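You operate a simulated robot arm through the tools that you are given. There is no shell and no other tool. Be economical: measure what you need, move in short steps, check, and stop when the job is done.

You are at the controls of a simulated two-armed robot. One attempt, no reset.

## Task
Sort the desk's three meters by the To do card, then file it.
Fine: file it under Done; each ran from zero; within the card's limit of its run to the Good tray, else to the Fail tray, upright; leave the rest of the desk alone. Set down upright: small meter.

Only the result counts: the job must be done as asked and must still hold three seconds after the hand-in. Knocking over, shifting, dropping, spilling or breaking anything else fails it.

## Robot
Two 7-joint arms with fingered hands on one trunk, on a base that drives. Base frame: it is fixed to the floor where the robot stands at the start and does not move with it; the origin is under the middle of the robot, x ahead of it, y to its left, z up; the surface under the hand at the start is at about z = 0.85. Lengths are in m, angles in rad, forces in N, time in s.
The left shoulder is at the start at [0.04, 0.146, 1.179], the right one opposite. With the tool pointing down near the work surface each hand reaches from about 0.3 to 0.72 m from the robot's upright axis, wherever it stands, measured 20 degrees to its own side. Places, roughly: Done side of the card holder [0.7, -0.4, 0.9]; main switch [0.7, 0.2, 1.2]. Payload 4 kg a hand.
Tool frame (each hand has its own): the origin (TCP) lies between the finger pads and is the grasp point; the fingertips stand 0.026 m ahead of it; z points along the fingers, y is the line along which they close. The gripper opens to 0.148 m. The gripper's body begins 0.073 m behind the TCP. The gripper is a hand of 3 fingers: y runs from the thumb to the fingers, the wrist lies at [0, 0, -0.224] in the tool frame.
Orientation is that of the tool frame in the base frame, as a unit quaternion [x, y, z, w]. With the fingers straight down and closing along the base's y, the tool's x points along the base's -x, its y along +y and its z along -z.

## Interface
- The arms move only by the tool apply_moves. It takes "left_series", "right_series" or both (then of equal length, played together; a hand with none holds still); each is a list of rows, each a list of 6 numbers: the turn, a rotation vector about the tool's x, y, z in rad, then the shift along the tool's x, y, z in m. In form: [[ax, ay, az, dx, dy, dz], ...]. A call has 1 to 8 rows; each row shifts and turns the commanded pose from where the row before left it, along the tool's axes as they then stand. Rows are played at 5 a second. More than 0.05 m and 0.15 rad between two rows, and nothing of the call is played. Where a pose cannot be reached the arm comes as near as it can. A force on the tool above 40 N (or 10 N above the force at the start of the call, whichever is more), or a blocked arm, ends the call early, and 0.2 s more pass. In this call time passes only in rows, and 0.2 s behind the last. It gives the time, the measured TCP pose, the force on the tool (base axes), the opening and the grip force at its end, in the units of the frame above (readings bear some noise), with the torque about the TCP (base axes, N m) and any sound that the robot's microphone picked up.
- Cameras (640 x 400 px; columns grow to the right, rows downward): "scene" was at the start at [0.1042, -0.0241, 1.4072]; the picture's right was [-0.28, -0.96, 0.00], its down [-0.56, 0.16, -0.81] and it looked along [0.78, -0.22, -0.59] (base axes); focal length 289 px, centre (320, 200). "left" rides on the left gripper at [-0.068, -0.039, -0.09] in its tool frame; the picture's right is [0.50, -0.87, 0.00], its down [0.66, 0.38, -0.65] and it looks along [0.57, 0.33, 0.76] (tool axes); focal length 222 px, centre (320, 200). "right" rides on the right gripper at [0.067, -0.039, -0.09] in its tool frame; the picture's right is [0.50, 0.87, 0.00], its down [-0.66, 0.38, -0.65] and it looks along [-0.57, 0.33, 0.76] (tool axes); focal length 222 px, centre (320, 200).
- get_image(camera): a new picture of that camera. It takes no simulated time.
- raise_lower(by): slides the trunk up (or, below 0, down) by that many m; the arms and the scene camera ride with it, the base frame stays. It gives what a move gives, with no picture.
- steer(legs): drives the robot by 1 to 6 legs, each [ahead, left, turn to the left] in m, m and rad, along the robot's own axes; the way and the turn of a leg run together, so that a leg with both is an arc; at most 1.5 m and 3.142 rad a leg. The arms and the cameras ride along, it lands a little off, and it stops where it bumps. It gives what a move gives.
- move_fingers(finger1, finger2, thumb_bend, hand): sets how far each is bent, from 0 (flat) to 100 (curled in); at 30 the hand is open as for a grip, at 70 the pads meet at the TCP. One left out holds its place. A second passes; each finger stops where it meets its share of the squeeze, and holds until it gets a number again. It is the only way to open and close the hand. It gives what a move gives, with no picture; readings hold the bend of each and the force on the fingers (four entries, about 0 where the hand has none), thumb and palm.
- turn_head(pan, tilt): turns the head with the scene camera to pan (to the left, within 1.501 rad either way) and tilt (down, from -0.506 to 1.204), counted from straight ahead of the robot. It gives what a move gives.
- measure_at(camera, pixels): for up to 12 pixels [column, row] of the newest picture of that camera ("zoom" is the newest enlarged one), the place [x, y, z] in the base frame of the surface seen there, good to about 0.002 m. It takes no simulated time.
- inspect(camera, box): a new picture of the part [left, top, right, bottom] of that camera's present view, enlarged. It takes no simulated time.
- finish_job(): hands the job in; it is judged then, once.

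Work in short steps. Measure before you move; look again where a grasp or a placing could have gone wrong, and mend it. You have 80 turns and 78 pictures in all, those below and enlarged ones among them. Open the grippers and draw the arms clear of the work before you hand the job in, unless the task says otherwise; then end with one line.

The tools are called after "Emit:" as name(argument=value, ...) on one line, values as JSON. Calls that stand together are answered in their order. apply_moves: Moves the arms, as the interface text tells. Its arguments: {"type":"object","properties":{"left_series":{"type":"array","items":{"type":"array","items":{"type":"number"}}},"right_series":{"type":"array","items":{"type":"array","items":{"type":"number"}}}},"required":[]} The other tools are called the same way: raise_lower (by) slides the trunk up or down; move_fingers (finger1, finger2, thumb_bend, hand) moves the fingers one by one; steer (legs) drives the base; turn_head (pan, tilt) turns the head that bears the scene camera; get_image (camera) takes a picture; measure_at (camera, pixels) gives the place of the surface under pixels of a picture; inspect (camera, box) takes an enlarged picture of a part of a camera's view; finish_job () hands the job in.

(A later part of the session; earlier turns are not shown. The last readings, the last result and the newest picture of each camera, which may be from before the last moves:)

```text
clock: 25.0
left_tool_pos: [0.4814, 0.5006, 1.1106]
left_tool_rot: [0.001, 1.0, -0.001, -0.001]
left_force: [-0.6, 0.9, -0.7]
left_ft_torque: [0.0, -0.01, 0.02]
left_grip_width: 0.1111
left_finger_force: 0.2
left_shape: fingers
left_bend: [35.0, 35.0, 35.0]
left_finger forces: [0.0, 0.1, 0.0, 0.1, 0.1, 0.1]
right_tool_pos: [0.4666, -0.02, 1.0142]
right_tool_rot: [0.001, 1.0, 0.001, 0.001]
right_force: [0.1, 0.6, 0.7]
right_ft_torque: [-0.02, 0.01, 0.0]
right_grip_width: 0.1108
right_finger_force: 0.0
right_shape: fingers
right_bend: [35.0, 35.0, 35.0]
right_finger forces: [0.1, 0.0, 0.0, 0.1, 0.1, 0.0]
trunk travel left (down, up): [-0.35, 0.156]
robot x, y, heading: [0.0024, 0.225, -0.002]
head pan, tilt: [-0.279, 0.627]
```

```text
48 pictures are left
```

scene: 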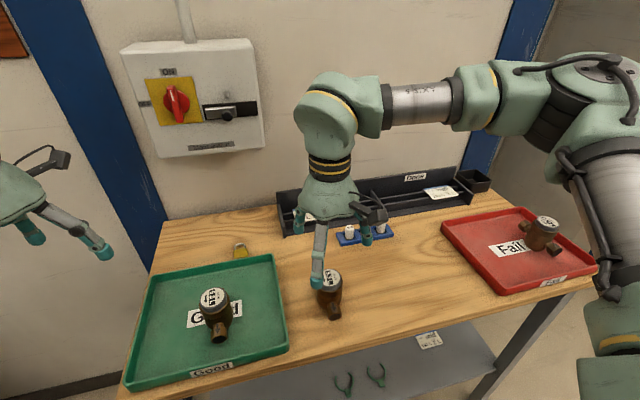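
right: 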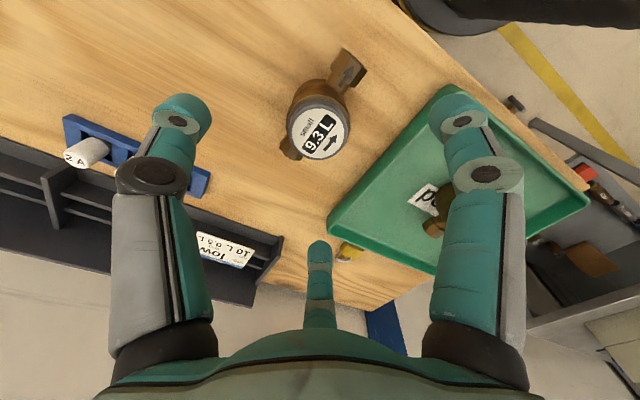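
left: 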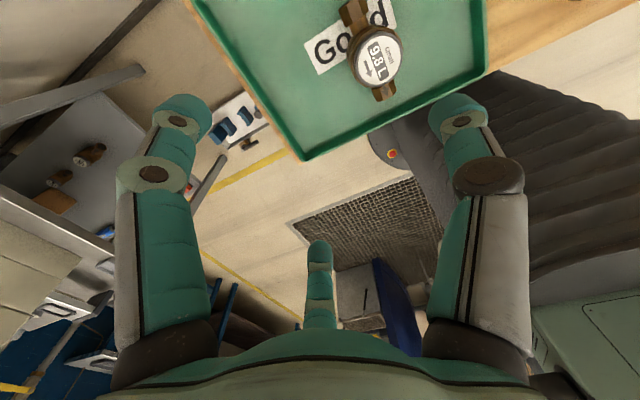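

Cap at (319,127), on the axis. Descend to z≈0.927 and check before closing.

Emit:
apply_moves(right_series=[[0, 0, 0, 0, -0.001, 0.045], [0, 0, 0, 0, 0, 0.042]])

Emit:
get_image(camera="right")

```text
clock: 25.6
left_tool_pos: [0.481, 0.4991, 1.1105]
left_tool_rot: [0.0, 1.0, 0.0, -0.001]
left_force: [-0.3, -0.7, 0.5]
left_ft_torque: [0.02, 0.03, 0.01]
left_grip_width: 0.1108
left_finger_force: 0.1
left_shape: fingers
left_bend: [35.0, 35.0, 35.0]
left_finger forces: [0.0, 0.0, 0.0, 0.0, 0.0, 0.0]
right_tool_pos: [0.4661, -0.0231, 0.9267]
right_tool_rot: [0.0, 1.0, 0.002, 0.0]
right_force: [0.6, 0.2, -0.5]
right_ft_torque: [0.0, 0.02, -0.03]
right_grip_width: 0.1108
right_finger_force: 0.0
right_shape: fingers
right_bend: [35.0, 35.0, 35.0]
right_finger forces: [0.1, 0.0, 0.0, 0.0, 0.1, 0.0]
trunk travel left (down, up): [-0.35, 0.156]
robot x, y, heading: [-0.0016, 0.2251, -0.002]
head pan, tilt: [-0.279, 0.627]
```

```text
47 pictures are left
```

right: 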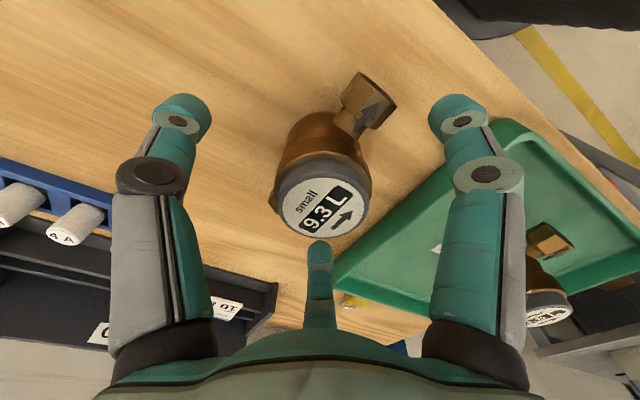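

Centred at (322,195). Close and lift to a carrying height.

Emit:
move_fingers(hand="right", finger1=65, finger2=65, thumb_bend=65)

Emit:
apply_moves(right_series=[[0, 0, 0, 0, 0, -0.02], [0, 0, 0, 0, 0, -0.03], [0, 0, 0, 0, -0.01, -0.03], [0, 0, 0, 0, -0.04, -0.01], [0, 0, 0, 0, -0.048, 0], [0, 0, 0, 0, -0.048, 0], [0, 0, 0, 0, -0.048, 0], [0, 0, 0, 0, -0.048, 0]])

Emit:
get_image(camera="right")

```text
clock: 26.6
left_tool_pos: [0.4798, 0.4989, 1.1117]
left_tool_rot: [0.001, 1.0, 0.0, 0.0]
left_force: [0.0, 0.0, 0.4]
left_ft_torque: [-0.02, 0.01, 0.02]
left_grip_width: 0.1109
left_finger_force: 0.1
left_shape: fingers
left_bend: [35.0, 35.0, 35.0]
left_finger forces: [0.0, 0.0, 0.0, 0.0, 0.1, 0.0]
right_tool_pos: [0.4659, -0.0234, 0.9283]
right_tool_rot: [0.001, 1.0, 0.001, 0.001]
right_force: [-1.7, -0.8, 0.8]
right_ft_torque: [-0.09, 0.01, -0.03]
right_grip_width: 0.0404
right_finger_force: 12.8
right_shape: fingers
right_bend: [56.0, 55.0, 59.0]
right_finger forces: [7.5, 8.4, 0.0, 0.1, 9.4, 0.0]
trunk travel left (down, up): [-0.35, 0.156]
robot x, y, heading: [-0.0007, 0.2256, 0.003]
head pan, tilt: [-0.279, 0.627]
```

```text
clock: 28.4
left_tool_pos: [0.4795, 0.4961, 1.1113]
left_tool_rot: [0.002, 1.0, 0.001, 0.0]
left_force: [0.5, 0.8, 0.1]
left_ft_torque: [0.02, 0.01, 0.0]
left_grip_width: 0.1111
left_finger_force: 0.1
left_shape: fingers
left_bend: [35.0, 35.0, 35.0]
left_finger forces: [0.0, 0.0, 0.0, 0.0, 0.0, 0.1]
right_tool_pos: [0.4656, -0.2671, 1.015]
right_tool_rot: [0.001, 1.0, 0.002, 0.0]
right_force: [0.8, 0.4, -4.6]
right_ft_torque: [0.01, -0.01, 0.02]
right_grip_width: 0.0398
right_finger_force: 12.2
right_shape: fingers
right_bend: [56.0, 55.0, 59.0]
right_finger forces: [7.3, 8.5, 0.0, 0.0, 9.0, 0.1]
trunk travel left (down, up): [-0.35, 0.156]
robot x, y, heading: [0.005, 0.224, -0.001]
head pan, tilt: [-0.279, 0.627]
```

```text
46 pictures are left
```

right: 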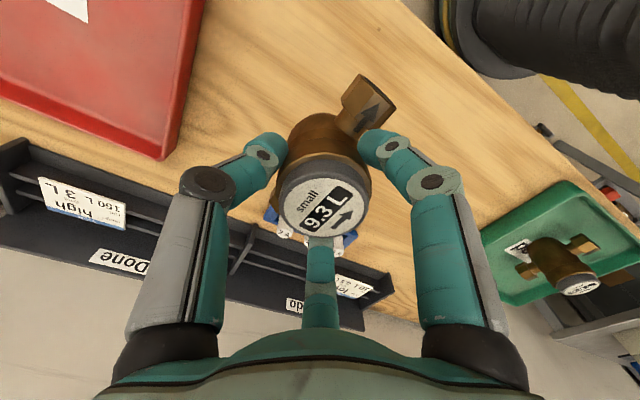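

Carried firmly. Raise a little more and drive the base back 0.19 m to the right, which takes the meter over the Fail tray (y≈-0.455).

Emit:
apply_moves(right_series=[[0, 0, 0, 0, 0, -0.03], [0, 0, 0, 0, 0, -0.02]])

Emit:
steer(legs=[[0, -0.19, 0]])

Emit:
get_image(camera="right")

```text
clock: 29.0
left_tool_pos: [0.4802, 0.4978, 1.1106]
left_tool_rot: [0.0, 1.0, 0.0, -0.001]
left_force: [-0.6, -1.2, -0.3]
left_ft_torque: [0.02, 0.01, -0.02]
left_grip_width: 0.1107
left_finger_force: 0.1
left_shape: fingers
left_bend: [35.0, 35.0, 35.0]
left_finger forces: [0.1, 0.0, 0.0, 0.0, 0.1, 0.1]
right_tool_pos: [0.466, -0.2656, 1.0675]
right_tool_rot: [0.001, 1.0, 0.002, 0.001]
right_force: [-0.2, 0.3, -4.5]
right_ft_torque: [-0.02, -0.01, 0.01]
right_grip_width: 0.0399
right_finger_force: 11.8
right_shape: fingers
right_bend: [56.0, 55.0, 59.0]
right_finger forces: [7.3, 8.6, 0.1, 0.1, 8.5, 0.1]
trunk travel left (down, up): [-0.35, 0.156]
robot x, y, heading: [0.002, 0.2304, -0.0]
head pan, tilt: [-0.279, 0.627]
```

```text
clock: 30.6
left_tool_pos: [0.4792, 0.3087, 1.1105]
left_tool_rot: [0.0, 1.0, -0.001, 0.001]
left_force: [0.2, -0.3, 0.9]
left_ft_torque: [-0.01, 0.0, 0.0]
left_grip_width: 0.1108
left_finger_force: 0.1
left_shape: fingers
left_bend: [35.0, 35.0, 35.0]
left_finger forces: [0.0, 0.0, 0.0, 0.0, 0.1, 0.0]
right_tool_pos: [0.4663, -0.4549, 1.0675]
right_tool_rot: [0.001, 1.0, -0.001, 0.001]
right_force: [0.5, 0.4, -4.7]
right_ft_torque: [-0.03, -0.02, -0.01]
right_grip_width: 0.0401
right_finger_force: 11.7
right_shape: fingers
right_bend: [56.0, 55.0, 59.0]
right_finger forces: [7.3, 8.6, 0.0, 0.0, 8.7, 0.0]
trunk travel left (down, up): [-0.35, 0.156]
robot x, y, heading: [0.0014, 0.0311, -0.005]
head pan, tilt: [-0.279, 0.627]
```

```text
45 pictures are left
```

right: 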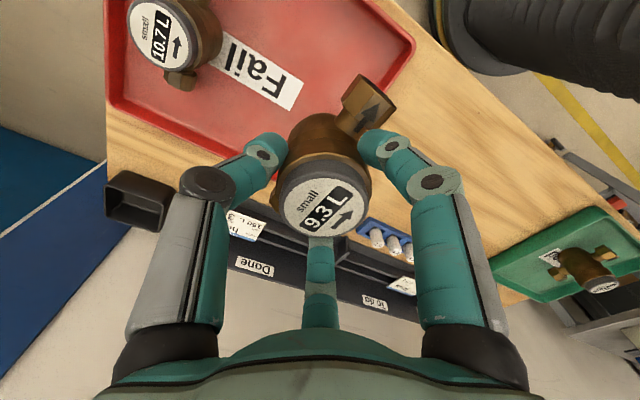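

Over the Fail tray at (0.466,-0.455), 0.14 m from the 10.7 L one. Lower to contact.

Emit:
apply_moves(right_series=[[0, 0, 0, -0.01, -0.003, 0.03], [0, 0, 0, 0, 0, 0.04], [0, 0, 0, 0, 0, 0.04], [0, 0, 0, 0, 0, 0.018], [0, 0, 0, 0, 0, 0.004], [0, 0, 0, 0, 0, 0.002]])

```text
clock: 32.0
left_tool_pos: [0.4795, 0.3061, 1.1103]
left_tool_rot: [0.0, 1.0, 0.001, 0.0]
left_force: [0.9, -0.5, 0.1]
left_ft_torque: [0.01, -0.01, 0.01]
left_grip_width: 0.1108
left_finger_force: 0.0
left_shape: fingers
left_bend: [35.0, 35.0, 35.0]
left_finger forces: [0.0, 0.0, 0.1, 0.0, 0.1, 0.1]
right_tool_pos: [0.4765, -0.461, 0.9332]
right_tool_rot: [0.001, 1.0, 0.0, 0.001]
right_force: [0.6, -0.8, -1.9]
right_ft_torque: [-0.03, -0.01, 0.0]
right_grip_width: 0.0401
right_finger_force: 12.7
right_shape: fingers
right_bend: [56.0, 55.0, 59.0]
right_finger forces: [7.4, 8.3, 0.1, 0.1, 8.8, 0.1]
trunk travel left (down, up): [-0.35, 0.156]
robot x, y, heading: [-0.0028, 0.0344, -0.0]
head pan, tilt: [-0.279, 0.627]
```

Touching (load down from 4.7 to 1.9 N). Open moderately and withdraw; then look at the scene and the holder.

Emit:
move_fingers(hand="right", finger1=40, finger2=40, thumb_bend=40)

Emit:
apply_moves(right_series=[[0, 0, 0, 0, 0, -0.03], [0, 0, 0, 0, 0, -0.045], [0, 0, 0, 0, 0, -0.045], [0, 0, 0, 0, 0, -0.045]])

Emit:
get_image(camera="right")

Emit:
get_image(camera="scene")

```text
clock: 33.0
left_tool_pos: [0.4797, 0.3064, 1.1111]
left_tool_rot: [0.0, 1.0, 0.0, 0.0]
left_force: [-0.1, -0.3, 0.5]
left_ft_torque: [-0.01, 0.03, 0.02]
left_grip_width: 0.1107
left_finger_force: 0.0
left_shape: fingers
left_bend: [35.0, 35.0, 35.0]
left_finger forces: [0.0, 0.0, 0.0, 0.0, 0.0, 0.0]
right_tool_pos: [0.4758, -0.4605, 0.9345]
right_tool_rot: [0.001, 1.0, 0.001, 0.001]
right_force: [-0.2, -0.5, 0.7]
right_ft_torque: [0.0, -0.02, -0.02]
right_grip_width: 0.0949
right_finger_force: 0.1
right_shape: fingers
right_bend: [40.0, 40.0, 40.0]
right_finger forces: [0.1, 0.1, 0.0, 0.0, 0.0, 0.0]
trunk travel left (down, up): [-0.35, 0.156]
robot x, y, heading: [0.0002, 0.0351, -0.0]
head pan, tilt: [-0.279, 0.627]
```

```text
clock: 34.0
left_tool_pos: [0.479, 0.3082, 1.1106]
left_tool_rot: [0.0, 1.0, 0.0, 0.0]
left_force: [-0.3, 0.2, 0.1]
left_ft_torque: [-0.03, -0.05, 0.01]
left_grip_width: 0.111
left_finger_force: 0.0
left_shape: fingers
left_bend: [35.0, 35.0, 35.0]
left_finger forces: [0.0, 0.0, 0.1, 0.0, 0.0, 0.1]
right_tool_pos: [0.472, -0.4598, 1.0981]
right_tool_rot: [0.001, 1.0, 0.001, 0.001]
right_force: [-0.5, 0.2, 0.3]
right_ft_torque: [-0.01, 0.0, -0.02]
right_grip_width: 0.0948
right_finger_force: 0.0
right_shape: fingers
right_bend: [40.0, 40.0, 40.0]
right_finger forces: [0.0, 0.0, 0.1, 0.0, 0.1, 0.0]
trunk travel left (down, up): [-0.35, 0.156]
robot x, y, heading: [0.0013, 0.0346, -0.0]
head pan, tilt: [-0.279, 0.627]
```

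```text
44 pictures are left
```

right: 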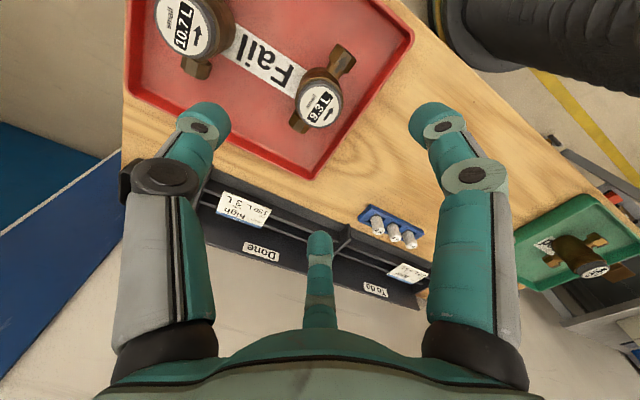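

```text
43 pictures are left
```

scene: 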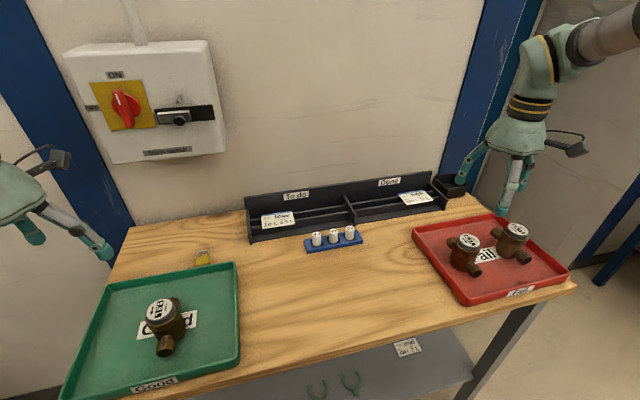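

All three meters stand in their trays. Now the card: enlarge the holder and measure its geometry.

Emit:
inspect(camera="scene", box=[236, 175, 364, 255])

Emit:
measure_at(camera="zoom", pixels=[[130, 205], [285, 178], [140, 275], [300, 240], [215, 190], [220, 260], [400, 210], [400, 170], [400, 120], [560, 150], [400, 245], [460, 100]])

Emit:
inspect(camera="scene", box=[340, 165, 468, 245])

Emit:
measure_at(camera="zoom", pixels=[[290, 145], [430, 120], [330, 205], [478, 170], [180, 205], [180, 160], [180, 120], [60, 200], [450, 175], [250, 190], [200, 240]])

```text
5.00 times, centred on (300, 215) of scene
```

zoom: 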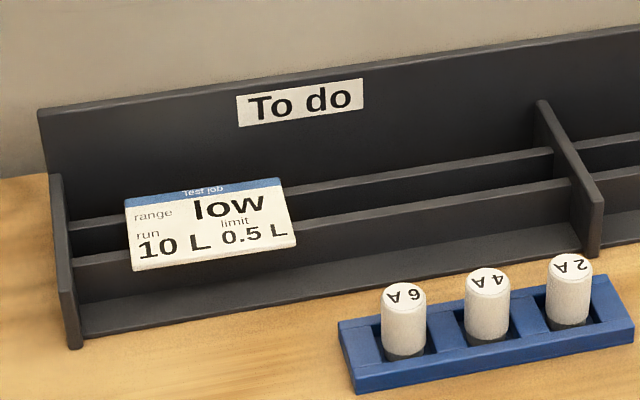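

```text
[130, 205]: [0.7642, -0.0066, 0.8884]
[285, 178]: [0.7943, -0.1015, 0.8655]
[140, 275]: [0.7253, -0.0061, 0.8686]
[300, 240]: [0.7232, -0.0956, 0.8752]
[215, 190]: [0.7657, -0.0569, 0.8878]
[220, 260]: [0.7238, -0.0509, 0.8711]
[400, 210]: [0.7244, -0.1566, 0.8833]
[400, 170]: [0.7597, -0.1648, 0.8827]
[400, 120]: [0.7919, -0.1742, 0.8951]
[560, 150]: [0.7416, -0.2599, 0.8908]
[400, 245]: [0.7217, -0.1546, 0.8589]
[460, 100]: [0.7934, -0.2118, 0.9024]
```

```text
5.00 times, centred on (404, 205) of scene
```

zoom: 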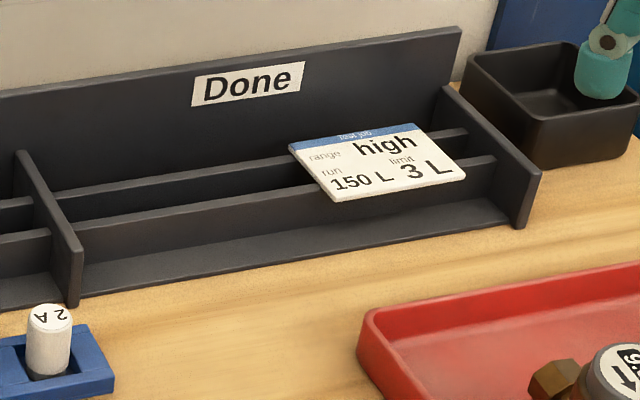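

```text
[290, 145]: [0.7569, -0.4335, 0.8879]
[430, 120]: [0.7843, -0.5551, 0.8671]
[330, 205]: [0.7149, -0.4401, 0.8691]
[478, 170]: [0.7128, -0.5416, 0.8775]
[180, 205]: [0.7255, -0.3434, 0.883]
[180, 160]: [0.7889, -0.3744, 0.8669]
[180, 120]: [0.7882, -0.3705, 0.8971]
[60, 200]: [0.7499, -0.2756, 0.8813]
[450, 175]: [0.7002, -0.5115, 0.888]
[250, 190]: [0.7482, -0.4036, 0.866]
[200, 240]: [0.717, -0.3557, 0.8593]
```

I need the card's exact pose; measure points on both cards' faces and the back wall's top and room wall.

Emit:
measure_at(camera="scene", pixels=[[263, 217], [263, 226], [291, 213], [294, 221], [264, 220], [290, 218], [278, 227], [278, 222], [300, 188], [330, 183], [300, 172], [250, 228]])

Emit:
measure_at(camera="zoom", pixels=[[300, 150], [410, 130], [340, 195], [460, 172], [380, 160], [345, 203], [462, 180], [100, 40], [500, 20], [505, 175], [485, 130], [45, 200]])

```text
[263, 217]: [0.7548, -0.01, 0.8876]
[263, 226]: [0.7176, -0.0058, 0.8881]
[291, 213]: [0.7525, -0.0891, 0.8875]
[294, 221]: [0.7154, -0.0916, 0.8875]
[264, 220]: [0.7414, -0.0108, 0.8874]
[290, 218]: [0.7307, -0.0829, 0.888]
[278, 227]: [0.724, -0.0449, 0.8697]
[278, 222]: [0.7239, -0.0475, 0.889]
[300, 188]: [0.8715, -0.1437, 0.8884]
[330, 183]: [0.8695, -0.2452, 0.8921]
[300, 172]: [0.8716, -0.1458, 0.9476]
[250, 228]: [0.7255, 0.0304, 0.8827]
```

```text
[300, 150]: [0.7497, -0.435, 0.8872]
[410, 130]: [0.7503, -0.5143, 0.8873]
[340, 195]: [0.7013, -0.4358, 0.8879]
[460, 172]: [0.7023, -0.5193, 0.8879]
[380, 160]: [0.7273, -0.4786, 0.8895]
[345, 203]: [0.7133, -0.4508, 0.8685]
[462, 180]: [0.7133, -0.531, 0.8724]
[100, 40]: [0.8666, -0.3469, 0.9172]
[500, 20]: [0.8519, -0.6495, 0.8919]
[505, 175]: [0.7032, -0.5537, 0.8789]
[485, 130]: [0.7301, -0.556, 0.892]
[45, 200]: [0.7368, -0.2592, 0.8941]
```

The card lies flat (top z 0.888, x≈0.712–0.768, y≈0.003…-0.098) on two rails (tops 0.883), far out for the arm. I look down to see whether the base can drive closer to the desk.

Emit:
turn_head(pan=0, tilt=1.2)

Emit:
get_image(camera="scene")

```text
clock: 35.0
left_tool_pos: [0.4804, 0.3059, 1.1111]
left_tool_rot: [0.0, 1.0, 0.0, 0.0]
left_force: [-0.7, 0.9, 0.1]
left_ft_torque: [0.0, 0.01, 0.0]
left_grip_width: 0.1106
left_finger_force: 0.0
left_shape: fingers
left_bend: [35.0, 35.0, 35.0]
left_finger forces: [0.0, 0.1, 0.0, 0.1, 0.0, 0.0]
right_tool_pos: [0.4747, -0.4592, 1.0961]
right_tool_rot: [0.001, 1.0, 0.001, 0.002]
right_force: [0.6, 0.2, -0.3]
right_ft_torque: [0.0, -0.04, 0.0]
right_grip_width: 0.0944
right_finger_force: 0.0
right_shape: fingers
right_bend: [40.0, 40.0, 40.0]
right_finger forces: [0.1, 0.1, 0.0, 0.0, 0.0, 0.0]
trunk travel left (down, up): [-0.35, 0.156]
robot x, y, heading: [-0.0002, 0.0336, 0.0]
head pan, tilt: [0.0, 1.201]
```

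```text
40 pictures are left
```

scene: 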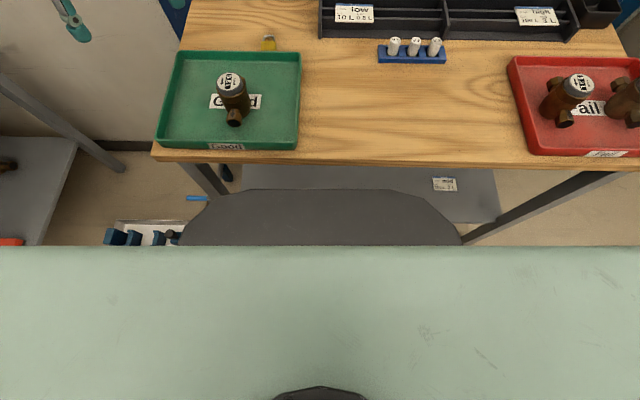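

Emit:
measure_at(camera="scene", pixels=[[320, 190], [320, 180], [320, 169], [320, 220], [255, 190], [400, 190], [250, 160], [225, 172], [455, 238], [440, 160], [210, 193], [480, 225]])

```text
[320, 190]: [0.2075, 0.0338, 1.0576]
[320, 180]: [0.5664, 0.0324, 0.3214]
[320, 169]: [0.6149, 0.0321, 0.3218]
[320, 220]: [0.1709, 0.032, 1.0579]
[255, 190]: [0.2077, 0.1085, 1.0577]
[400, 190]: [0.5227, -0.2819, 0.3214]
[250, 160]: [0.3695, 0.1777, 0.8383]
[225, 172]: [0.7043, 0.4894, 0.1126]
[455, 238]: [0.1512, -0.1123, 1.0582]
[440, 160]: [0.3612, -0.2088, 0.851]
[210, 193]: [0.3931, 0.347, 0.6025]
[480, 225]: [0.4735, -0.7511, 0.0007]
```

The trunk's front reaches x≈0.21 and the desk's edge is at 0.365. I check the low base and the shelf's front with the left hand camera.

Emit:
get_image(camera="left")

Emit:
measure_at(camera="left", pixels=[[390, 130], [340, 180], [320, 215], [360, 220], [420, 180], [300, 140], [290, 110], [500, 250], [560, 350], [380, 290], [410, 135], [350, 260]])

Emit:
measure_at(camera="right", pixels=[[440, 40], [460, 60], [540, 60], [620, 60], [560, 130], [500, 30], [600, 90], [435, 20], [560, 110], [600, 130]])

```text
39 pictures are left
```

left: 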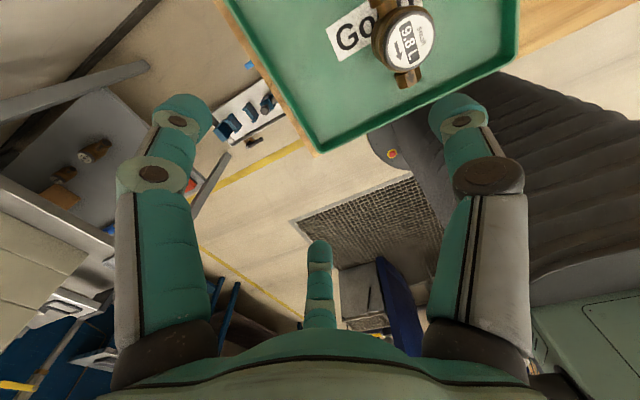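

```text
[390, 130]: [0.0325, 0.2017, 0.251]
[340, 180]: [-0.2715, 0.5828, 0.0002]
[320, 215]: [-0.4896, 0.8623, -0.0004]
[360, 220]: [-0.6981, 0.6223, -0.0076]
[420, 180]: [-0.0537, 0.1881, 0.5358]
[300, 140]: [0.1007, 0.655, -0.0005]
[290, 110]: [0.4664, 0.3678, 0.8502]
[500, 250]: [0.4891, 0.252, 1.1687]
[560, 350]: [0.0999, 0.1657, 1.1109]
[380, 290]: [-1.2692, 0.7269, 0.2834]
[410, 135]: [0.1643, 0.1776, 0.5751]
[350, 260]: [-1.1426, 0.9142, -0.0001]
```

```text
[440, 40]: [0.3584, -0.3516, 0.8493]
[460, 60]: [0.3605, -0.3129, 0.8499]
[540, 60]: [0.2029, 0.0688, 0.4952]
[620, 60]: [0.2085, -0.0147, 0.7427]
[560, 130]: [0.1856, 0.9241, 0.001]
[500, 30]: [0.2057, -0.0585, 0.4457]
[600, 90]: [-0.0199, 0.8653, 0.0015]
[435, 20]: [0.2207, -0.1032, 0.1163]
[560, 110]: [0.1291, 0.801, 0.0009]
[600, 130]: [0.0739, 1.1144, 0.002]
```

Base front reaches only about x≈0.25 and the trunk 0.21, so 0.08 m ahead is clear of the desk edge (0.36). Drive 0.12 left, then 0.08 ahead.

Emit:
steer(legs=[[0, 0.12, 0], [0.08, 0, 0]])

Emit:
turn_head(pan=-0.35, tilt=0.75)

Emit:
get_image(camera="scene")

```text
clock: 36.9
left_tool_pos: [0.5547, 0.4307, 1.1116]
left_tool_rot: [-0.001, 1.0, -0.001, 0.002]
left_force: [-0.5, -0.3, 0.2]
left_ft_torque: [-0.01, -0.01, 0.01]
left_grip_width: 0.1108
left_finger_force: 0.0
left_shape: fingers
left_bend: [35.0, 35.0, 35.0]
left_finger forces: [0.0, 0.0, 0.0, 0.1, 0.1, 0.0]
right_tool_pos: [0.5518, -0.3379, 1.0972]
right_tool_rot: [0.0, 1.0, 0.001, 0.002]
right_force: [-0.1, -0.4, 0.3]
right_ft_torque: [0.01, -0.03, 0.01]
right_grip_width: 0.0948
right_finger_force: 0.1
right_shape: fingers
right_bend: [40.0, 40.0, 40.0]
right_finger forces: [0.1, 0.0, 0.0, 0.0, 0.0, 0.0]
trunk travel left (down, up): [-0.35, 0.156]
robot x, y, heading: [0.0769, 0.1511, 0.001]
head pan, tilt: [0.0, 1.201]
```

```text
clock: 37.8
left_tool_pos: [0.5579, 0.4301, 1.1105]
left_tool_rot: [-0.002, 1.0, 0.0, 0.001]
left_force: [-0.3, 0.4, 0.3]
left_ft_torque: [-0.02, -0.03, 0.04]
left_grip_width: 0.1108
left_finger_force: 0.1
left_shape: fingers
left_bend: [35.0, 35.0, 35.0]
left_finger forces: [0.1, 0.0, 0.0, 0.0, 0.0, 0.1]
right_tool_pos: [0.5541, -0.3388, 1.0966]
right_tool_rot: [0.0, 1.0, 0.002, 0.0]
right_force: [-0.6, 0.2, -0.5]
right_ft_torque: [0.01, 0.02, -0.02]
right_grip_width: 0.0947
right_finger_force: 0.1
right_shape: fingers
right_bend: [40.0, 40.0, 40.0]
right_finger forces: [0.0, 0.1, 0.0, 0.0, 0.1, 0.0]
trunk travel left (down, up): [-0.35, 0.156]
robot x, y, heading: [0.075, 0.1558, 0.005]
head pan, tilt: [-0.351, 0.75]
```

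```text
38 pictures are left
```

scene: 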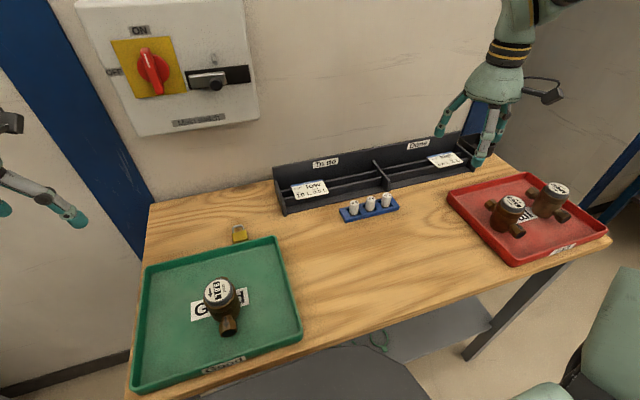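

No bump. Move the right hand over the To do card at about (0.70,-0.06) staying at z≈1.09.

Emit:
apply_moves(right_series=[[0, 0, 0, -0.021, 0.04, 0], [0, 0, 0, -0.021, 0.04, 0], [0, 0, 0, -0.021, 0.04, 0], [0, 0, 0, -0.021, 0.04, 0], [0, 0, 0, -0.021, 0.04, 0], [0, 0, 0, -0.021, 0.04, 0], [0, 0, 0, -0.02, 0.039, 0]])

Emit:
get_image(camera="right")

```text
clock: 39.4
left_tool_pos: [0.5549, 0.4297, 1.1113]
left_tool_rot: [-0.001, 1.0, 0.0, 0.0]
left_force: [0.9, -0.6, 0.1]
left_ft_torque: [-0.01, 0.01, -0.02]
left_grip_width: 0.111
left_finger_force: 0.0
left_shape: fingers
left_bend: [35.0, 35.0, 35.0]
left_finger forces: [0.1, 0.0, 0.0, 0.0, 0.1, 0.0]
right_tool_pos: [0.6523, -0.0871, 1.094]
right_tool_rot: [0.001, 1.0, 0.002, 0.003]
right_force: [-0.4, 0.9, 0.5]
right_ft_torque: [0.01, -0.04, 0.01]
right_grip_width: 0.0947
right_finger_force: 0.2
right_shape: fingers
right_bend: [40.0, 40.0, 40.0]
right_finger forces: [0.0, 0.0, 0.0, 0.0, 0.0, 0.0]
right hand out of reach, approached as far as the arm can: row 6, 7
trunk travel left (down, up): [-0.35, 0.156]
robot x, y, heading: [0.0784, 0.1542, 0.007]
head pan, tilt: [-0.351, 0.75]
```

```text
37 pictures are left
```

right: 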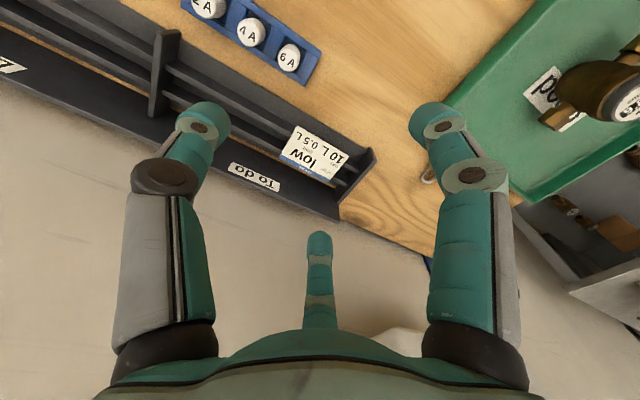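

The arm ends at x≈0.652 here with the tool straight down. I use this closer view to measure card, rails and board precisely.

Emit:
inspect(camera="right", box=[220, 90, 412, 210])

```text
3.33 times, centred on (316, 150) of right
```

zoom: 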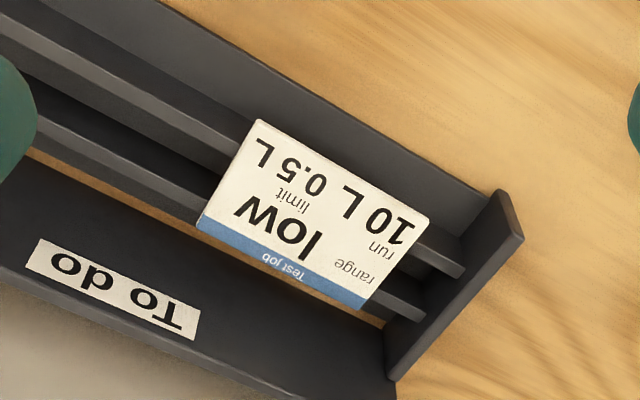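

Measure the card's corners, rails, slot, board and end panel in the enlarged view.

Emit:
measure_at(camera="zoom", pixels=[[259, 123], [426, 220], [364, 304], [201, 222], [315, 215], [120, 75], [100, 55], [90, 145], [80, 180], [60, 190], [470, 250], [410, 320]])

Emit:
measure_at(camera="zoom", pixels=[[445, 265], [440, 240], [415, 310], [395, 290], [60, 165], [130, 100], [140, 90], [150, 130], [120, 150], [300, 130], [250, 300], [380, 330]])

```text
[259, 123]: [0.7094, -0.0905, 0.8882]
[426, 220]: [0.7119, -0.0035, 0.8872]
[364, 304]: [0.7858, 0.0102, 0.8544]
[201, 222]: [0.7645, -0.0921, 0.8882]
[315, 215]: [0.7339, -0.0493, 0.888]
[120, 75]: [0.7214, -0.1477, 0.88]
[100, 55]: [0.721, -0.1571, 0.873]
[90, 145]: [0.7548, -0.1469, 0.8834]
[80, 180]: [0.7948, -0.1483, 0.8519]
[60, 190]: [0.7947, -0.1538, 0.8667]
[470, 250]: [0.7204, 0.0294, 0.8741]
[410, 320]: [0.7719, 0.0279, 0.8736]
```

```text
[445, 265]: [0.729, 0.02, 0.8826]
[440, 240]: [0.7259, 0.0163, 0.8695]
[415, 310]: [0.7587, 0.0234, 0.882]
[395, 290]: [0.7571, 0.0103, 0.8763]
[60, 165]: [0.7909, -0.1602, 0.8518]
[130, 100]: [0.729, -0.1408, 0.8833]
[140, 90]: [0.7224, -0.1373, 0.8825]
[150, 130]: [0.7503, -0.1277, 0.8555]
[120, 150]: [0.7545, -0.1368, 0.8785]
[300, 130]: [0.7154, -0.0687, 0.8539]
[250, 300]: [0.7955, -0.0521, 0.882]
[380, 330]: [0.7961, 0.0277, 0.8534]
```

Card: x 0.708–0.766, y -0.002…-0.092, centre (0.737,-0.047); the slot behind is free up to the board at 0.795. I plan a two-finger grip on front and back edges with the thumb laid flat; check the shelf's front edge (for driving nearer) and the board's top.

Emit:
get_image(camera="scene")

Emit:
measure_at(camera="scene", pixels=[[400, 390], [425, 370], [450, 340], [470, 325], [485, 335], [490, 318], [465, 357], [430, 350], [300, 167], [345, 156], [350, 370], [400, 350]])

Emit:
move_fingers(hand="right", finger1=48, finger2=48, thumb_bend=0)

Emit:
get_image(camera="right")

```text
35 pictures are left
```

scene: 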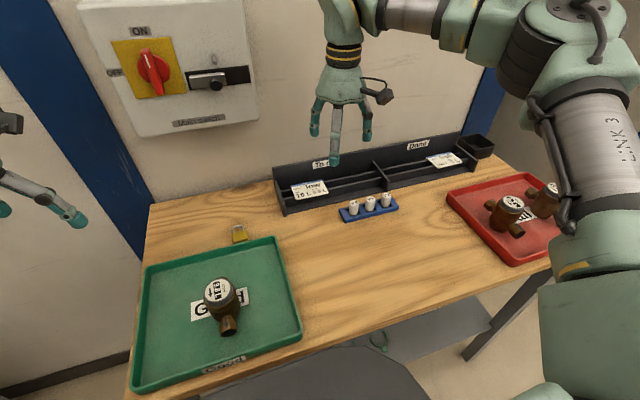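

```text
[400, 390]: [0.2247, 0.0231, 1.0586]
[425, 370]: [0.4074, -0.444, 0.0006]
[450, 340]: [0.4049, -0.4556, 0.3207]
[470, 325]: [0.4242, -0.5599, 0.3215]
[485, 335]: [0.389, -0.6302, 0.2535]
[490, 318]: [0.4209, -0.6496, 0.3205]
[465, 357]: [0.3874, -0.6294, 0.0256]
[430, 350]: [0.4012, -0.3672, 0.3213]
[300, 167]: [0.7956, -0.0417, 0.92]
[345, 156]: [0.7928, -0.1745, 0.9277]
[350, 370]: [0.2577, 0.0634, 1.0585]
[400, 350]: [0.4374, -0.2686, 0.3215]
```

```text
clock: 40.4
left_tool_pos: [0.5557, 0.4293, 1.11]
left_tool_rot: [-0.001, 1.0, 0.001, 0.0]
left_force: [-0.5, -0.2, 0.0]
left_ft_torque: [0.01, -0.02, 0.01]
left_grip_width: 0.1108
left_finger_force: 0.0
left_shape: fingers
left_bend: [35.0, 35.0, 35.0]
left_finger forces: [0.0, 0.1, 0.1, 0.0, 0.0, 0.0]
right_tool_pos: [0.6523, -0.0883, 1.0931]
right_tool_rot: [0.0, 1.0, 0.002, 0.002]
right_force: [-0.1, 0.6, -0.8]
right_ft_torque: [0.0, -0.01, 0.03]
right_grip_width: 0.1303
right_finger_force: 0.1
right_shape: fingers
right_bend: [48.0, 48.0, 0.0]
right_finger forces: [0.0, 0.0, 0.0, 0.0, 0.0, 0.0]
trunk travel left (down, up): [-0.35, 0.156]
robot x, y, heading: [0.0778, 0.1542, 0.005]
head pan, tilt: [-0.351, 0.75]
```

```text
34 pictures are left
```

right: 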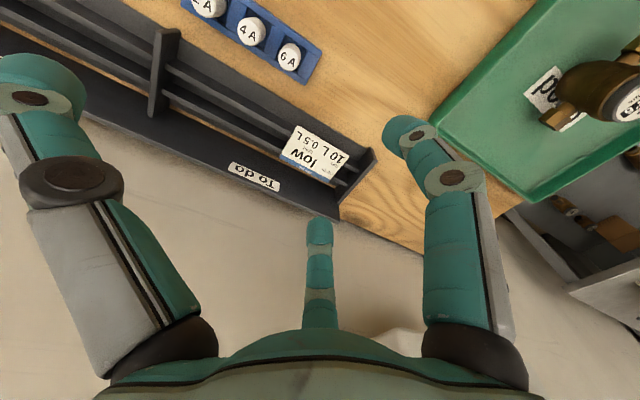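

Shelf edge is at x≈0.40, so 0.05 m more ahead remains clear. Measure fingertip and knuckle positions in this pre-shape.

Emit:
measure_at(camera="right", pixels=[[403, 122], [418, 136], [448, 180], [440, 160], [320, 222], [320, 240], [320, 265], [319, 295], [390, 125], [30, 75], [75, 180], [319, 218]])

Emit:
steer(legs=[[0.05, 0, 0]])

```text
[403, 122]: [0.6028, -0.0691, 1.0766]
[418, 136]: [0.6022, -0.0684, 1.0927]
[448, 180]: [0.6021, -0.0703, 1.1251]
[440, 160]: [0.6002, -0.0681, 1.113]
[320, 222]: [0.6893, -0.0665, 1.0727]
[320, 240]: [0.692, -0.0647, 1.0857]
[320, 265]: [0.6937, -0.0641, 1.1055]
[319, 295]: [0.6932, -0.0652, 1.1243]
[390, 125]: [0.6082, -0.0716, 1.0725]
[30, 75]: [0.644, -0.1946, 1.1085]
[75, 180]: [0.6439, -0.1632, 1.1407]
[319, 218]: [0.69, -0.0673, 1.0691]
```

```text
clock: 41.3
left_tool_pos: [0.6014, 0.4299, 1.1145]
left_tool_rot: [-0.001, 1.0, 0.0, 0.002]
left_force: [0.4, 0.2, 0.4]
left_ft_torque: [0.01, 0.01, 0.01]
left_grip_width: 0.1109
left_finger_force: 0.1
left_shape: fingers
left_bend: [35.0, 35.0, 35.0]
left_finger forces: [0.1, 0.1, 0.1, 0.0, 0.1, 0.0]
right_tool_pos: [0.6979, -0.088, 1.0958]
right_tool_rot: [0.0, 1.0, 0.002, 0.004]
right_force: [-0.2, -0.6, 0.1]
right_ft_torque: [0.01, -0.02, -0.03]
right_grip_width: 0.1301
right_finger_force: 0.0
right_shape: fingers
right_bend: [48.0, 48.0, 0.0]
right_finger forces: [0.0, 0.0, 0.1, 0.0, 0.0, 0.0]
trunk travel left (down, up): [-0.35, 0.156]
robot x, y, heading: [0.1267, 0.1547, 0.005]
head pan, tilt: [-0.351, 0.75]
```

Pre-shaped fingers: inner faces ±0.038, outer ±0.05 in x, 0.021 to +y of the TCP; that fits around the card. Tilt the hand back 0.1 rad and go to (0.734,-0.066,1.0).

Emit:
apply_moves(right_series=[[0, -0.1, 0, 0, 0, 0], [0, 0, 0, -0.008, 0.008, 0.033], [0, 0, 0, -0.009, 0.007, 0.033], [0, 0, 0, -0.009, 0.007, 0.033]])

Emit:
get_image(camera="right")

```text
clock: 42.3
left_tool_pos: [0.6059, 0.43, 1.1128]
left_tool_rot: [-0.002, 1.0, 0.0, 0.001]
left_force: [0.2, -0.5, -0.4]
left_ft_torque: [0.05, -0.03, 0.02]
left_grip_width: 0.1108
left_finger_force: 0.1
left_shape: fingers
left_bend: [35.0, 35.0, 35.0]
left_finger forces: [0.0, 0.0, 0.0, 0.1, 0.0, 0.0]
right_tool_pos: [0.7127, -0.0822, 1.0045]
right_tool_rot: [-0.001, 0.998, 0.004, 0.055]
right_force: [-0.8, -0.5, 0.3]
right_ft_torque: [0.01, -0.02, -0.02]
right_grip_width: 0.1302
right_finger_force: 0.1
right_shape: fingers
right_bend: [48.0, 48.0, 0.0]
right_finger forces: [0.0, 0.1, 0.1, 0.1, 0.0, 0.0]
right hand out of reach, approached as far as the arm can: row 3, 4
trunk travel left (down, up): [-0.35, 0.156]
robot x, y, heading: [0.1313, 0.1541, 0.0]
head pan, tilt: [-0.351, 0.75]
```

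```text
33 pictures are left
```

right: 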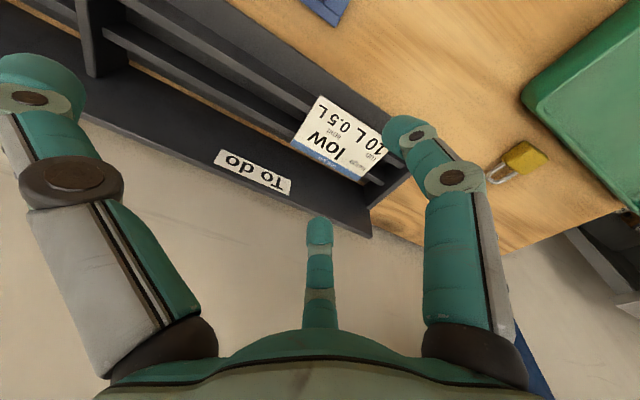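

The limit is to the side rather than ahead, so I drive 0.1 m to the left; fingertips (0.975) stay above the board's top (0.93).

Emit:
steer(legs=[[0, 0.1, 0]])

Emit:
apply_moves(right_series=[[0, 0, 0, -0.01, -0.04, 0], [0, 0, 0, -0.01, -0.04, 0]])

Emit:
get_image(camera="right")

```text
clock: 43.4
left_tool_pos: [0.6044, 0.5275, 1.11]
left_tool_rot: [0.0, 1.0, 0.0, 0.0]
left_force: [0.1, 0.4, 0.6]
left_ft_torque: [-0.05, -0.02, 0.0]
left_grip_width: 0.1106
left_finger_force: 0.0
left_shape: fingers
left_bend: [35.0, 35.0, 35.0]
left_finger forces: [0.1, 0.0, 0.0, 0.0, 0.0, 0.0]
right_tool_pos: [0.7123, 0.0157, 1.0034]
right_tool_rot: [0.0, 0.999, 0.003, 0.052]
right_force: [-0.1, 0.0, -0.5]
right_ft_torque: [-0.07, 0.01, -0.03]
right_grip_width: 0.1302
right_finger_force: 0.1
right_shape: fingers
right_bend: [48.0, 48.0, 0.0]
right_finger forces: [0.1, 0.1, 0.0, 0.1, 0.0, 0.0]
trunk travel left (down, up): [-0.35, 0.156]
robot x, y, heading: [0.1214, 0.2515, 0.001]
head pan, tilt: [-0.351, 0.75]
```

```text
clock: 44.0
left_tool_pos: [0.6042, 0.5259, 1.1117]
left_tool_rot: [-0.001, 1.0, -0.001, 0.0]
left_force: [0.4, -0.4, 0.5]
left_ft_torque: [-0.01, 0.03, 0.0]
left_grip_width: 0.111
left_finger_force: 0.0
left_shape: fingers
left_bend: [35.0, 35.0, 35.0]
left_finger forces: [0.1, 0.0, 0.1, 0.0, 0.0, 0.0]
right_tool_pos: [0.732, -0.0671, 1.0045]
right_tool_rot: [0.0, 0.999, 0.003, 0.054]
right_force: [0.0, 1.2, -0.3]
right_ft_torque: [0.0, 0.0, 0.02]
right_grip_width: 0.1301
right_finger_force: 0.0
right_shape: fingers
right_bend: [48.0, 48.0, 0.0]
right_finger forces: [0.0, 0.1, 0.0, 0.0, 0.1, 0.1]
trunk travel left (down, up): [-0.35, 0.156]
robot x, y, heading: [0.1196, 0.2506, 0.003]
head pan, tilt: [-0.351, 0.75]
```

```text
32 pictures are left
```

right: 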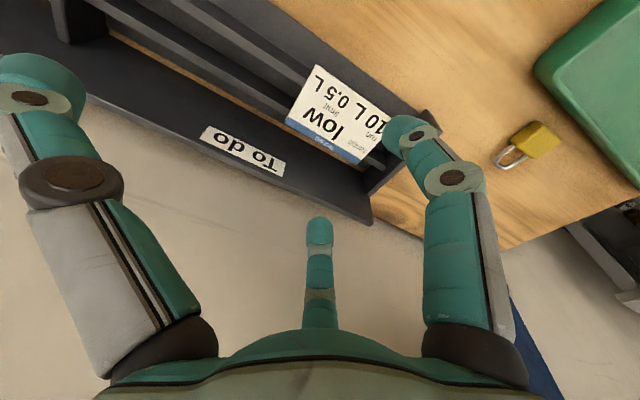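

Reached (0.732,-0.067,1.0045). Descend to z≈0.935 (tips ~0.908, above the card) and check alignment.

Emit:
apply_moves(right_series=[[0, 0, 0, 0.002, 0, 0.035], [0, 0, 0, 0.003, 0, 0.035]])

Emit:
get_image(camera="right")

Emit:
inspect(camera="scene", box=[220, 60, 460, 210])

```text
clock: 44.6
left_tool_pos: [0.6033, 0.5261, 1.1111]
left_tool_rot: [-0.001, 1.0, 0.0, 0.0]
left_force: [-0.4, 0.5, -0.2]
left_ft_torque: [-0.01, -0.01, -0.01]
left_grip_width: 0.111
left_finger_force: 0.1
left_shape: fingers
left_bend: [35.0, 35.0, 35.0]
left_finger forces: [0.0, 0.0, 0.0, 0.1, 0.1, 0.0]
right_tool_pos: [0.7283, -0.0687, 0.9379]
right_tool_rot: [0.0, 0.999, 0.003, 0.053]
right_force: [0.5, -0.5, 0.9]
right_ft_torque: [-0.01, 0.03, 0.01]
right_grip_width: 0.1296
right_finger_force: 0.1
right_shape: fingers
right_bend: [48.0, 48.0, 0.0]
right_finger forces: [0.0, 0.0, 0.1, 0.1, 0.0, 0.0]
right hand out of reach, approached as far as the arm can: row 2
trunk travel left (down, up): [-0.35, 0.156]
robot x, y, heading: [0.1266, 0.2517, 0.004]
head pan, tilt: [-0.351, 0.75]
```

```text
31 pictures are left
```

right: 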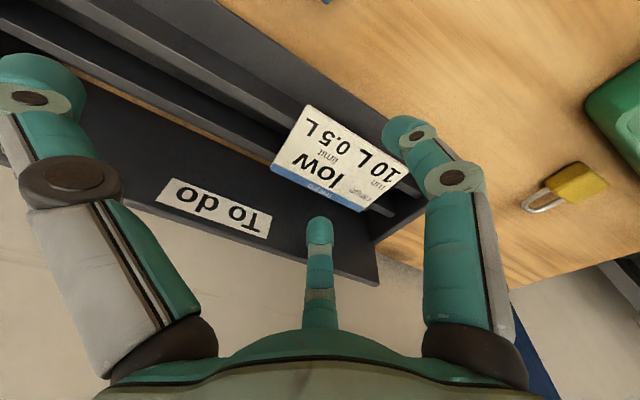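

```text
2.67 times, centred on (340, 135) of scene
```

zoom: 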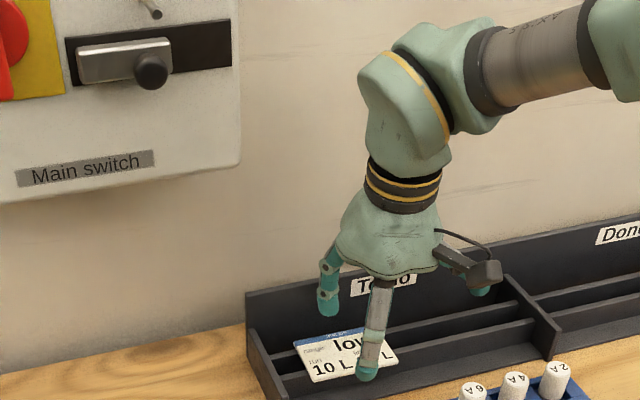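

The low reach is again short to the side. Raise 0.03, drive 0.1 m more left, and bring the hand back over the card.

Emit:
apply_moves(right_series=[[0, 0, 0, 0, 0, -0.04], [0, 0, 0, 0, 0, -0.02]])

Emit:
steer(legs=[[0, 0.1, 0]])

Emit:
apply_moves(right_series=[[0, 0, 0, -0.005, -0.047, 0], [0, 0, 0, -0.005, -0.047, 0]])

```text
clock: 45.2
left_tool_pos: [0.6026, 0.5265, 1.1104]
left_tool_rot: [-0.001, 1.0, -0.001, 0.001]
left_force: [1.2, -0.3, -0.7]
left_ft_torque: [0.0, -0.03, 0.01]
left_grip_width: 0.1111
left_finger_force: 0.0
left_shape: fingers
left_bend: [35.0, 35.0, 35.0]
left_finger forces: [0.0, 0.0, 0.0, 0.0, 0.1, 0.0]
right_tool_pos: [0.7195, -0.0696, 0.9986]
right_tool_rot: [-0.001, 0.999, 0.004, 0.054]
right_force: [-0.1, 0.4, -0.5]
right_ft_torque: [0.0, -0.01, -0.04]
right_grip_width: 0.13
right_finger_force: 0.0
right_shape: fingers
right_bend: [48.0, 48.0, 0.0]
right_finger forces: [0.1, 0.0, 0.1, 0.0, 0.0, 0.1]
trunk travel left (down, up): [-0.35, 0.156]
robot x, y, heading: [0.1267, 0.2536, -0.002]
head pan, tilt: [-0.351, 0.75]
```

```text
clock: 46.4
left_tool_pos: [0.5987, 0.6065, 1.1124]
left_tool_rot: [0.007, 1.0, 0.001, 0.001]
left_force: [0.3, 0.8, -0.5]
left_ft_torque: [0.05, -0.03, 0.0]
left_grip_width: 0.1113
left_finger_force: 0.2
left_shape: fingers
left_bend: [35.0, 35.0, 35.0]
left_finger forces: [0.0, 0.0, 0.1, 0.0, 0.1, 0.0]
right_tool_pos: [0.7065, 0.0108, 0.9983]
right_tool_rot: [0.007, 0.998, 0.005, 0.054]
right_force: [-0.1, 0.0, 0.7]
right_ft_torque: [0.0, -0.01, -0.02]
right_grip_width: 0.1303
right_finger_force: 0.1
right_shape: fingers
right_bend: [48.0, 48.0, 0.0]
right_finger forces: [0.1, 0.0, 0.0, 0.0, 0.0, 0.0]
trunk travel left (down, up): [-0.35, 0.156]
robot x, y, heading: [0.1175, 0.3418, -0.011]
head pan, tilt: [-0.351, 0.75]
```

```text
clock: 47.0
left_tool_pos: [0.5997, 0.609, 1.1111]
left_tool_rot: [0.006, 1.0, 0.0, 0.001]
left_force: [-0.5, -0.2, 0.1]
left_ft_torque: [0.0, 0.03, 0.01]
left_grip_width: 0.1109
left_finger_force: 0.0
left_shape: fingers
left_bend: [35.0, 35.0, 35.0]
left_finger forces: [0.0, 0.0, 0.1, 0.1, 0.0, 0.0]
right_tool_pos: [0.7159, -0.0807, 0.9984]
right_tool_rot: [0.007, 0.999, 0.004, 0.053]
right_force: [0.1, 0.1, -0.1]
right_ft_torque: [-0.01, 0.03, -0.01]
right_grip_width: 0.13
right_finger_force: 0.0
right_shape: fingers
right_bend: [48.0, 48.0, 0.0]
right_finger forces: [0.1, 0.1, 0.1, 0.1, 0.1, 0.0]
trunk travel left (down, up): [-0.35, 0.156]
robot x, y, heading: [0.119, 0.3427, -0.01]
head pan, tilt: [-0.351, 0.75]
```

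The base landed slightly off (0.342, heading -0.011), perhaps near the desk's leg, so I stay here. Move to (0.734,-0.066) and descend to z≈0.935.

Emit:
apply_moves(right_series=[[0, 0, 0, -0.018, 0.014, 0], [0, 0, 0, 0.003, 0, 0.03], [0, 0, 0, 0.003, 0, 0.03]])

Emit:
get_image(camera="right")

Emit:
get_image(camera="scene")

```text
clock: 47.8
left_tool_pos: [0.5994, 0.6097, 1.1114]
left_tool_rot: [0.007, 1.0, 0.0, 0.001]
left_force: [-1.5, 1.0, -0.1]
left_ft_torque: [-0.01, 0.0, 0.01]
left_grip_width: 0.111
left_finger_force: 0.1
left_shape: fingers
left_bend: [35.0, 35.0, 35.0]
left_finger forces: [0.1, 0.0, 0.0, 0.0, 0.1, 0.0]
right_tool_pos: [0.7292, -0.0672, 0.9413]
right_tool_rot: [0.008, 0.998, 0.003, 0.055]
right_force: [-0.8, 0.2, 0.4]
right_ft_torque: [-0.01, -0.03, 0.0]
right_grip_width: 0.1301
right_finger_force: 0.1
right_shape: fingers
right_bend: [48.0, 48.0, 0.0]
right_finger forces: [0.0, 0.1, 0.0, 0.1, 0.1, 0.1]
right hand out of reach, approached as far as the arm can: row 3
trunk travel left (down, up): [-0.35, 0.156]
robot x, y, heading: [0.1175, 0.343, -0.013]
head pan, tilt: [-0.351, 0.75]
```

```text
29 pictures are left
```

right: 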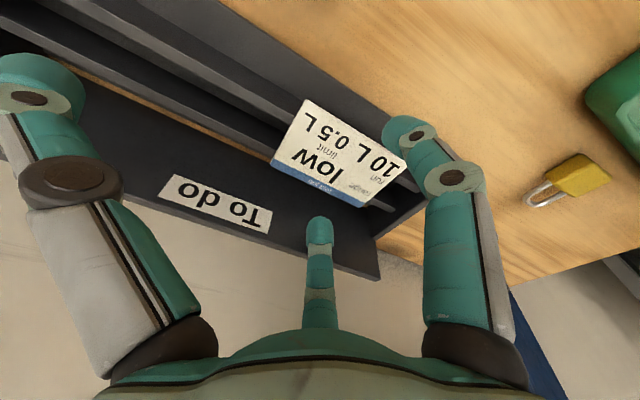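

```text
28 pictures are left
```

scene: 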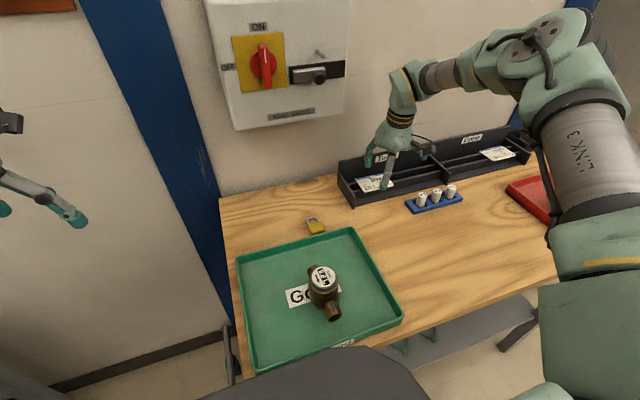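

The desk is undisturbed. The arm's limit is its height under the shoulder, so I lift the hand 0.08 and lower the trunk 0.09.

Emit:
apply_moves(right_series=[[0, 0, 0, -0.006, 0, -0.04], [0, 0, 0, -0.006, 0, -0.04]])

Emit:
raise_lower(by=-0.09)

Emit:
get_image(camera="right")

```text
clock: 48.4
left_tool_pos: [0.5997, 0.6111, 1.1116]
left_tool_rot: [0.007, 1.0, -0.001, 0.001]
left_force: [-0.3, -0.1, 0.2]
left_ft_torque: [-0.02, 0.02, 0.01]
left_grip_width: 0.1111
left_finger_force: 0.1
left_shape: fingers
left_bend: [35.0, 35.0, 35.0]
left_finger forces: [0.0, 0.0, 0.1, 0.0, 0.0, 0.0]
right_tool_pos: [0.7318, -0.0665, 1.0231]
right_tool_rot: [0.007, 0.999, 0.002, 0.054]
right_force: [-0.2, 0.0, -0.2]
right_ft_torque: [0.03, 0.02, 0.02]
right_grip_width: 0.1302
right_finger_force: 0.0
right_shape: fingers
right_bend: [48.0, 48.0, 0.0]
right_finger forces: [0.1, 0.0, 0.0, 0.1, 0.1, 0.1]
trunk travel left (down, up): [-0.35, 0.156]
robot x, y, heading: [0.1156, 0.342, -0.011]
head pan, tilt: [-0.351, 0.75]
```

```text
clock: 49.6
left_tool_pos: [0.5992, 0.6112, 1.0236]
left_tool_rot: [0.007, 1.0, -0.001, 0.002]
left_force: [-0.2, -0.8, 0.7]
left_ft_torque: [-0.01, 0.02, -0.02]
left_grip_width: 0.1111
left_finger_force: 0.0
left_shape: fingers
left_bend: [35.0, 35.0, 35.0]
left_finger forces: [0.0, 0.1, 0.0, 0.0, 0.0, 0.0]
right_tool_pos: [0.7324, -0.067, 0.9319]
right_tool_rot: [0.007, 0.999, 0.003, 0.053]
right_force: [0.8, -0.3, -0.4]
right_ft_torque: [-0.01, 0.03, 0.01]
right_grip_width: 0.13
right_finger_force: 0.0
right_shape: fingers
right_bend: [48.0, 48.0, 0.0]
right_finger forces: [0.0, 0.1, 0.1, 0.0, 0.0, 0.1]
trunk travel left (down, up): [-0.26, 0.246]
robot x, y, heading: [0.1147, 0.3448, -0.011]
head pan, tilt: [-0.351, 0.75]
```

```text
27 pictures are left
```

right: 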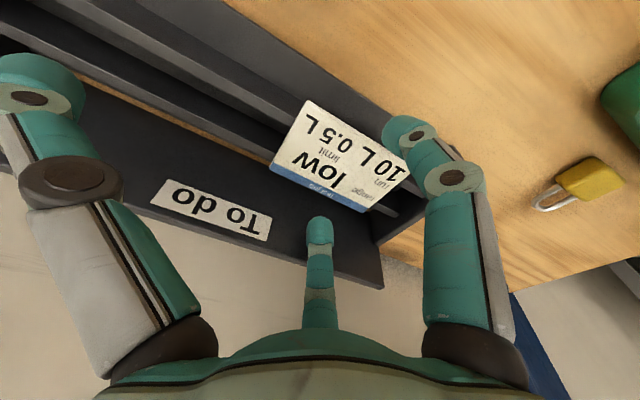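

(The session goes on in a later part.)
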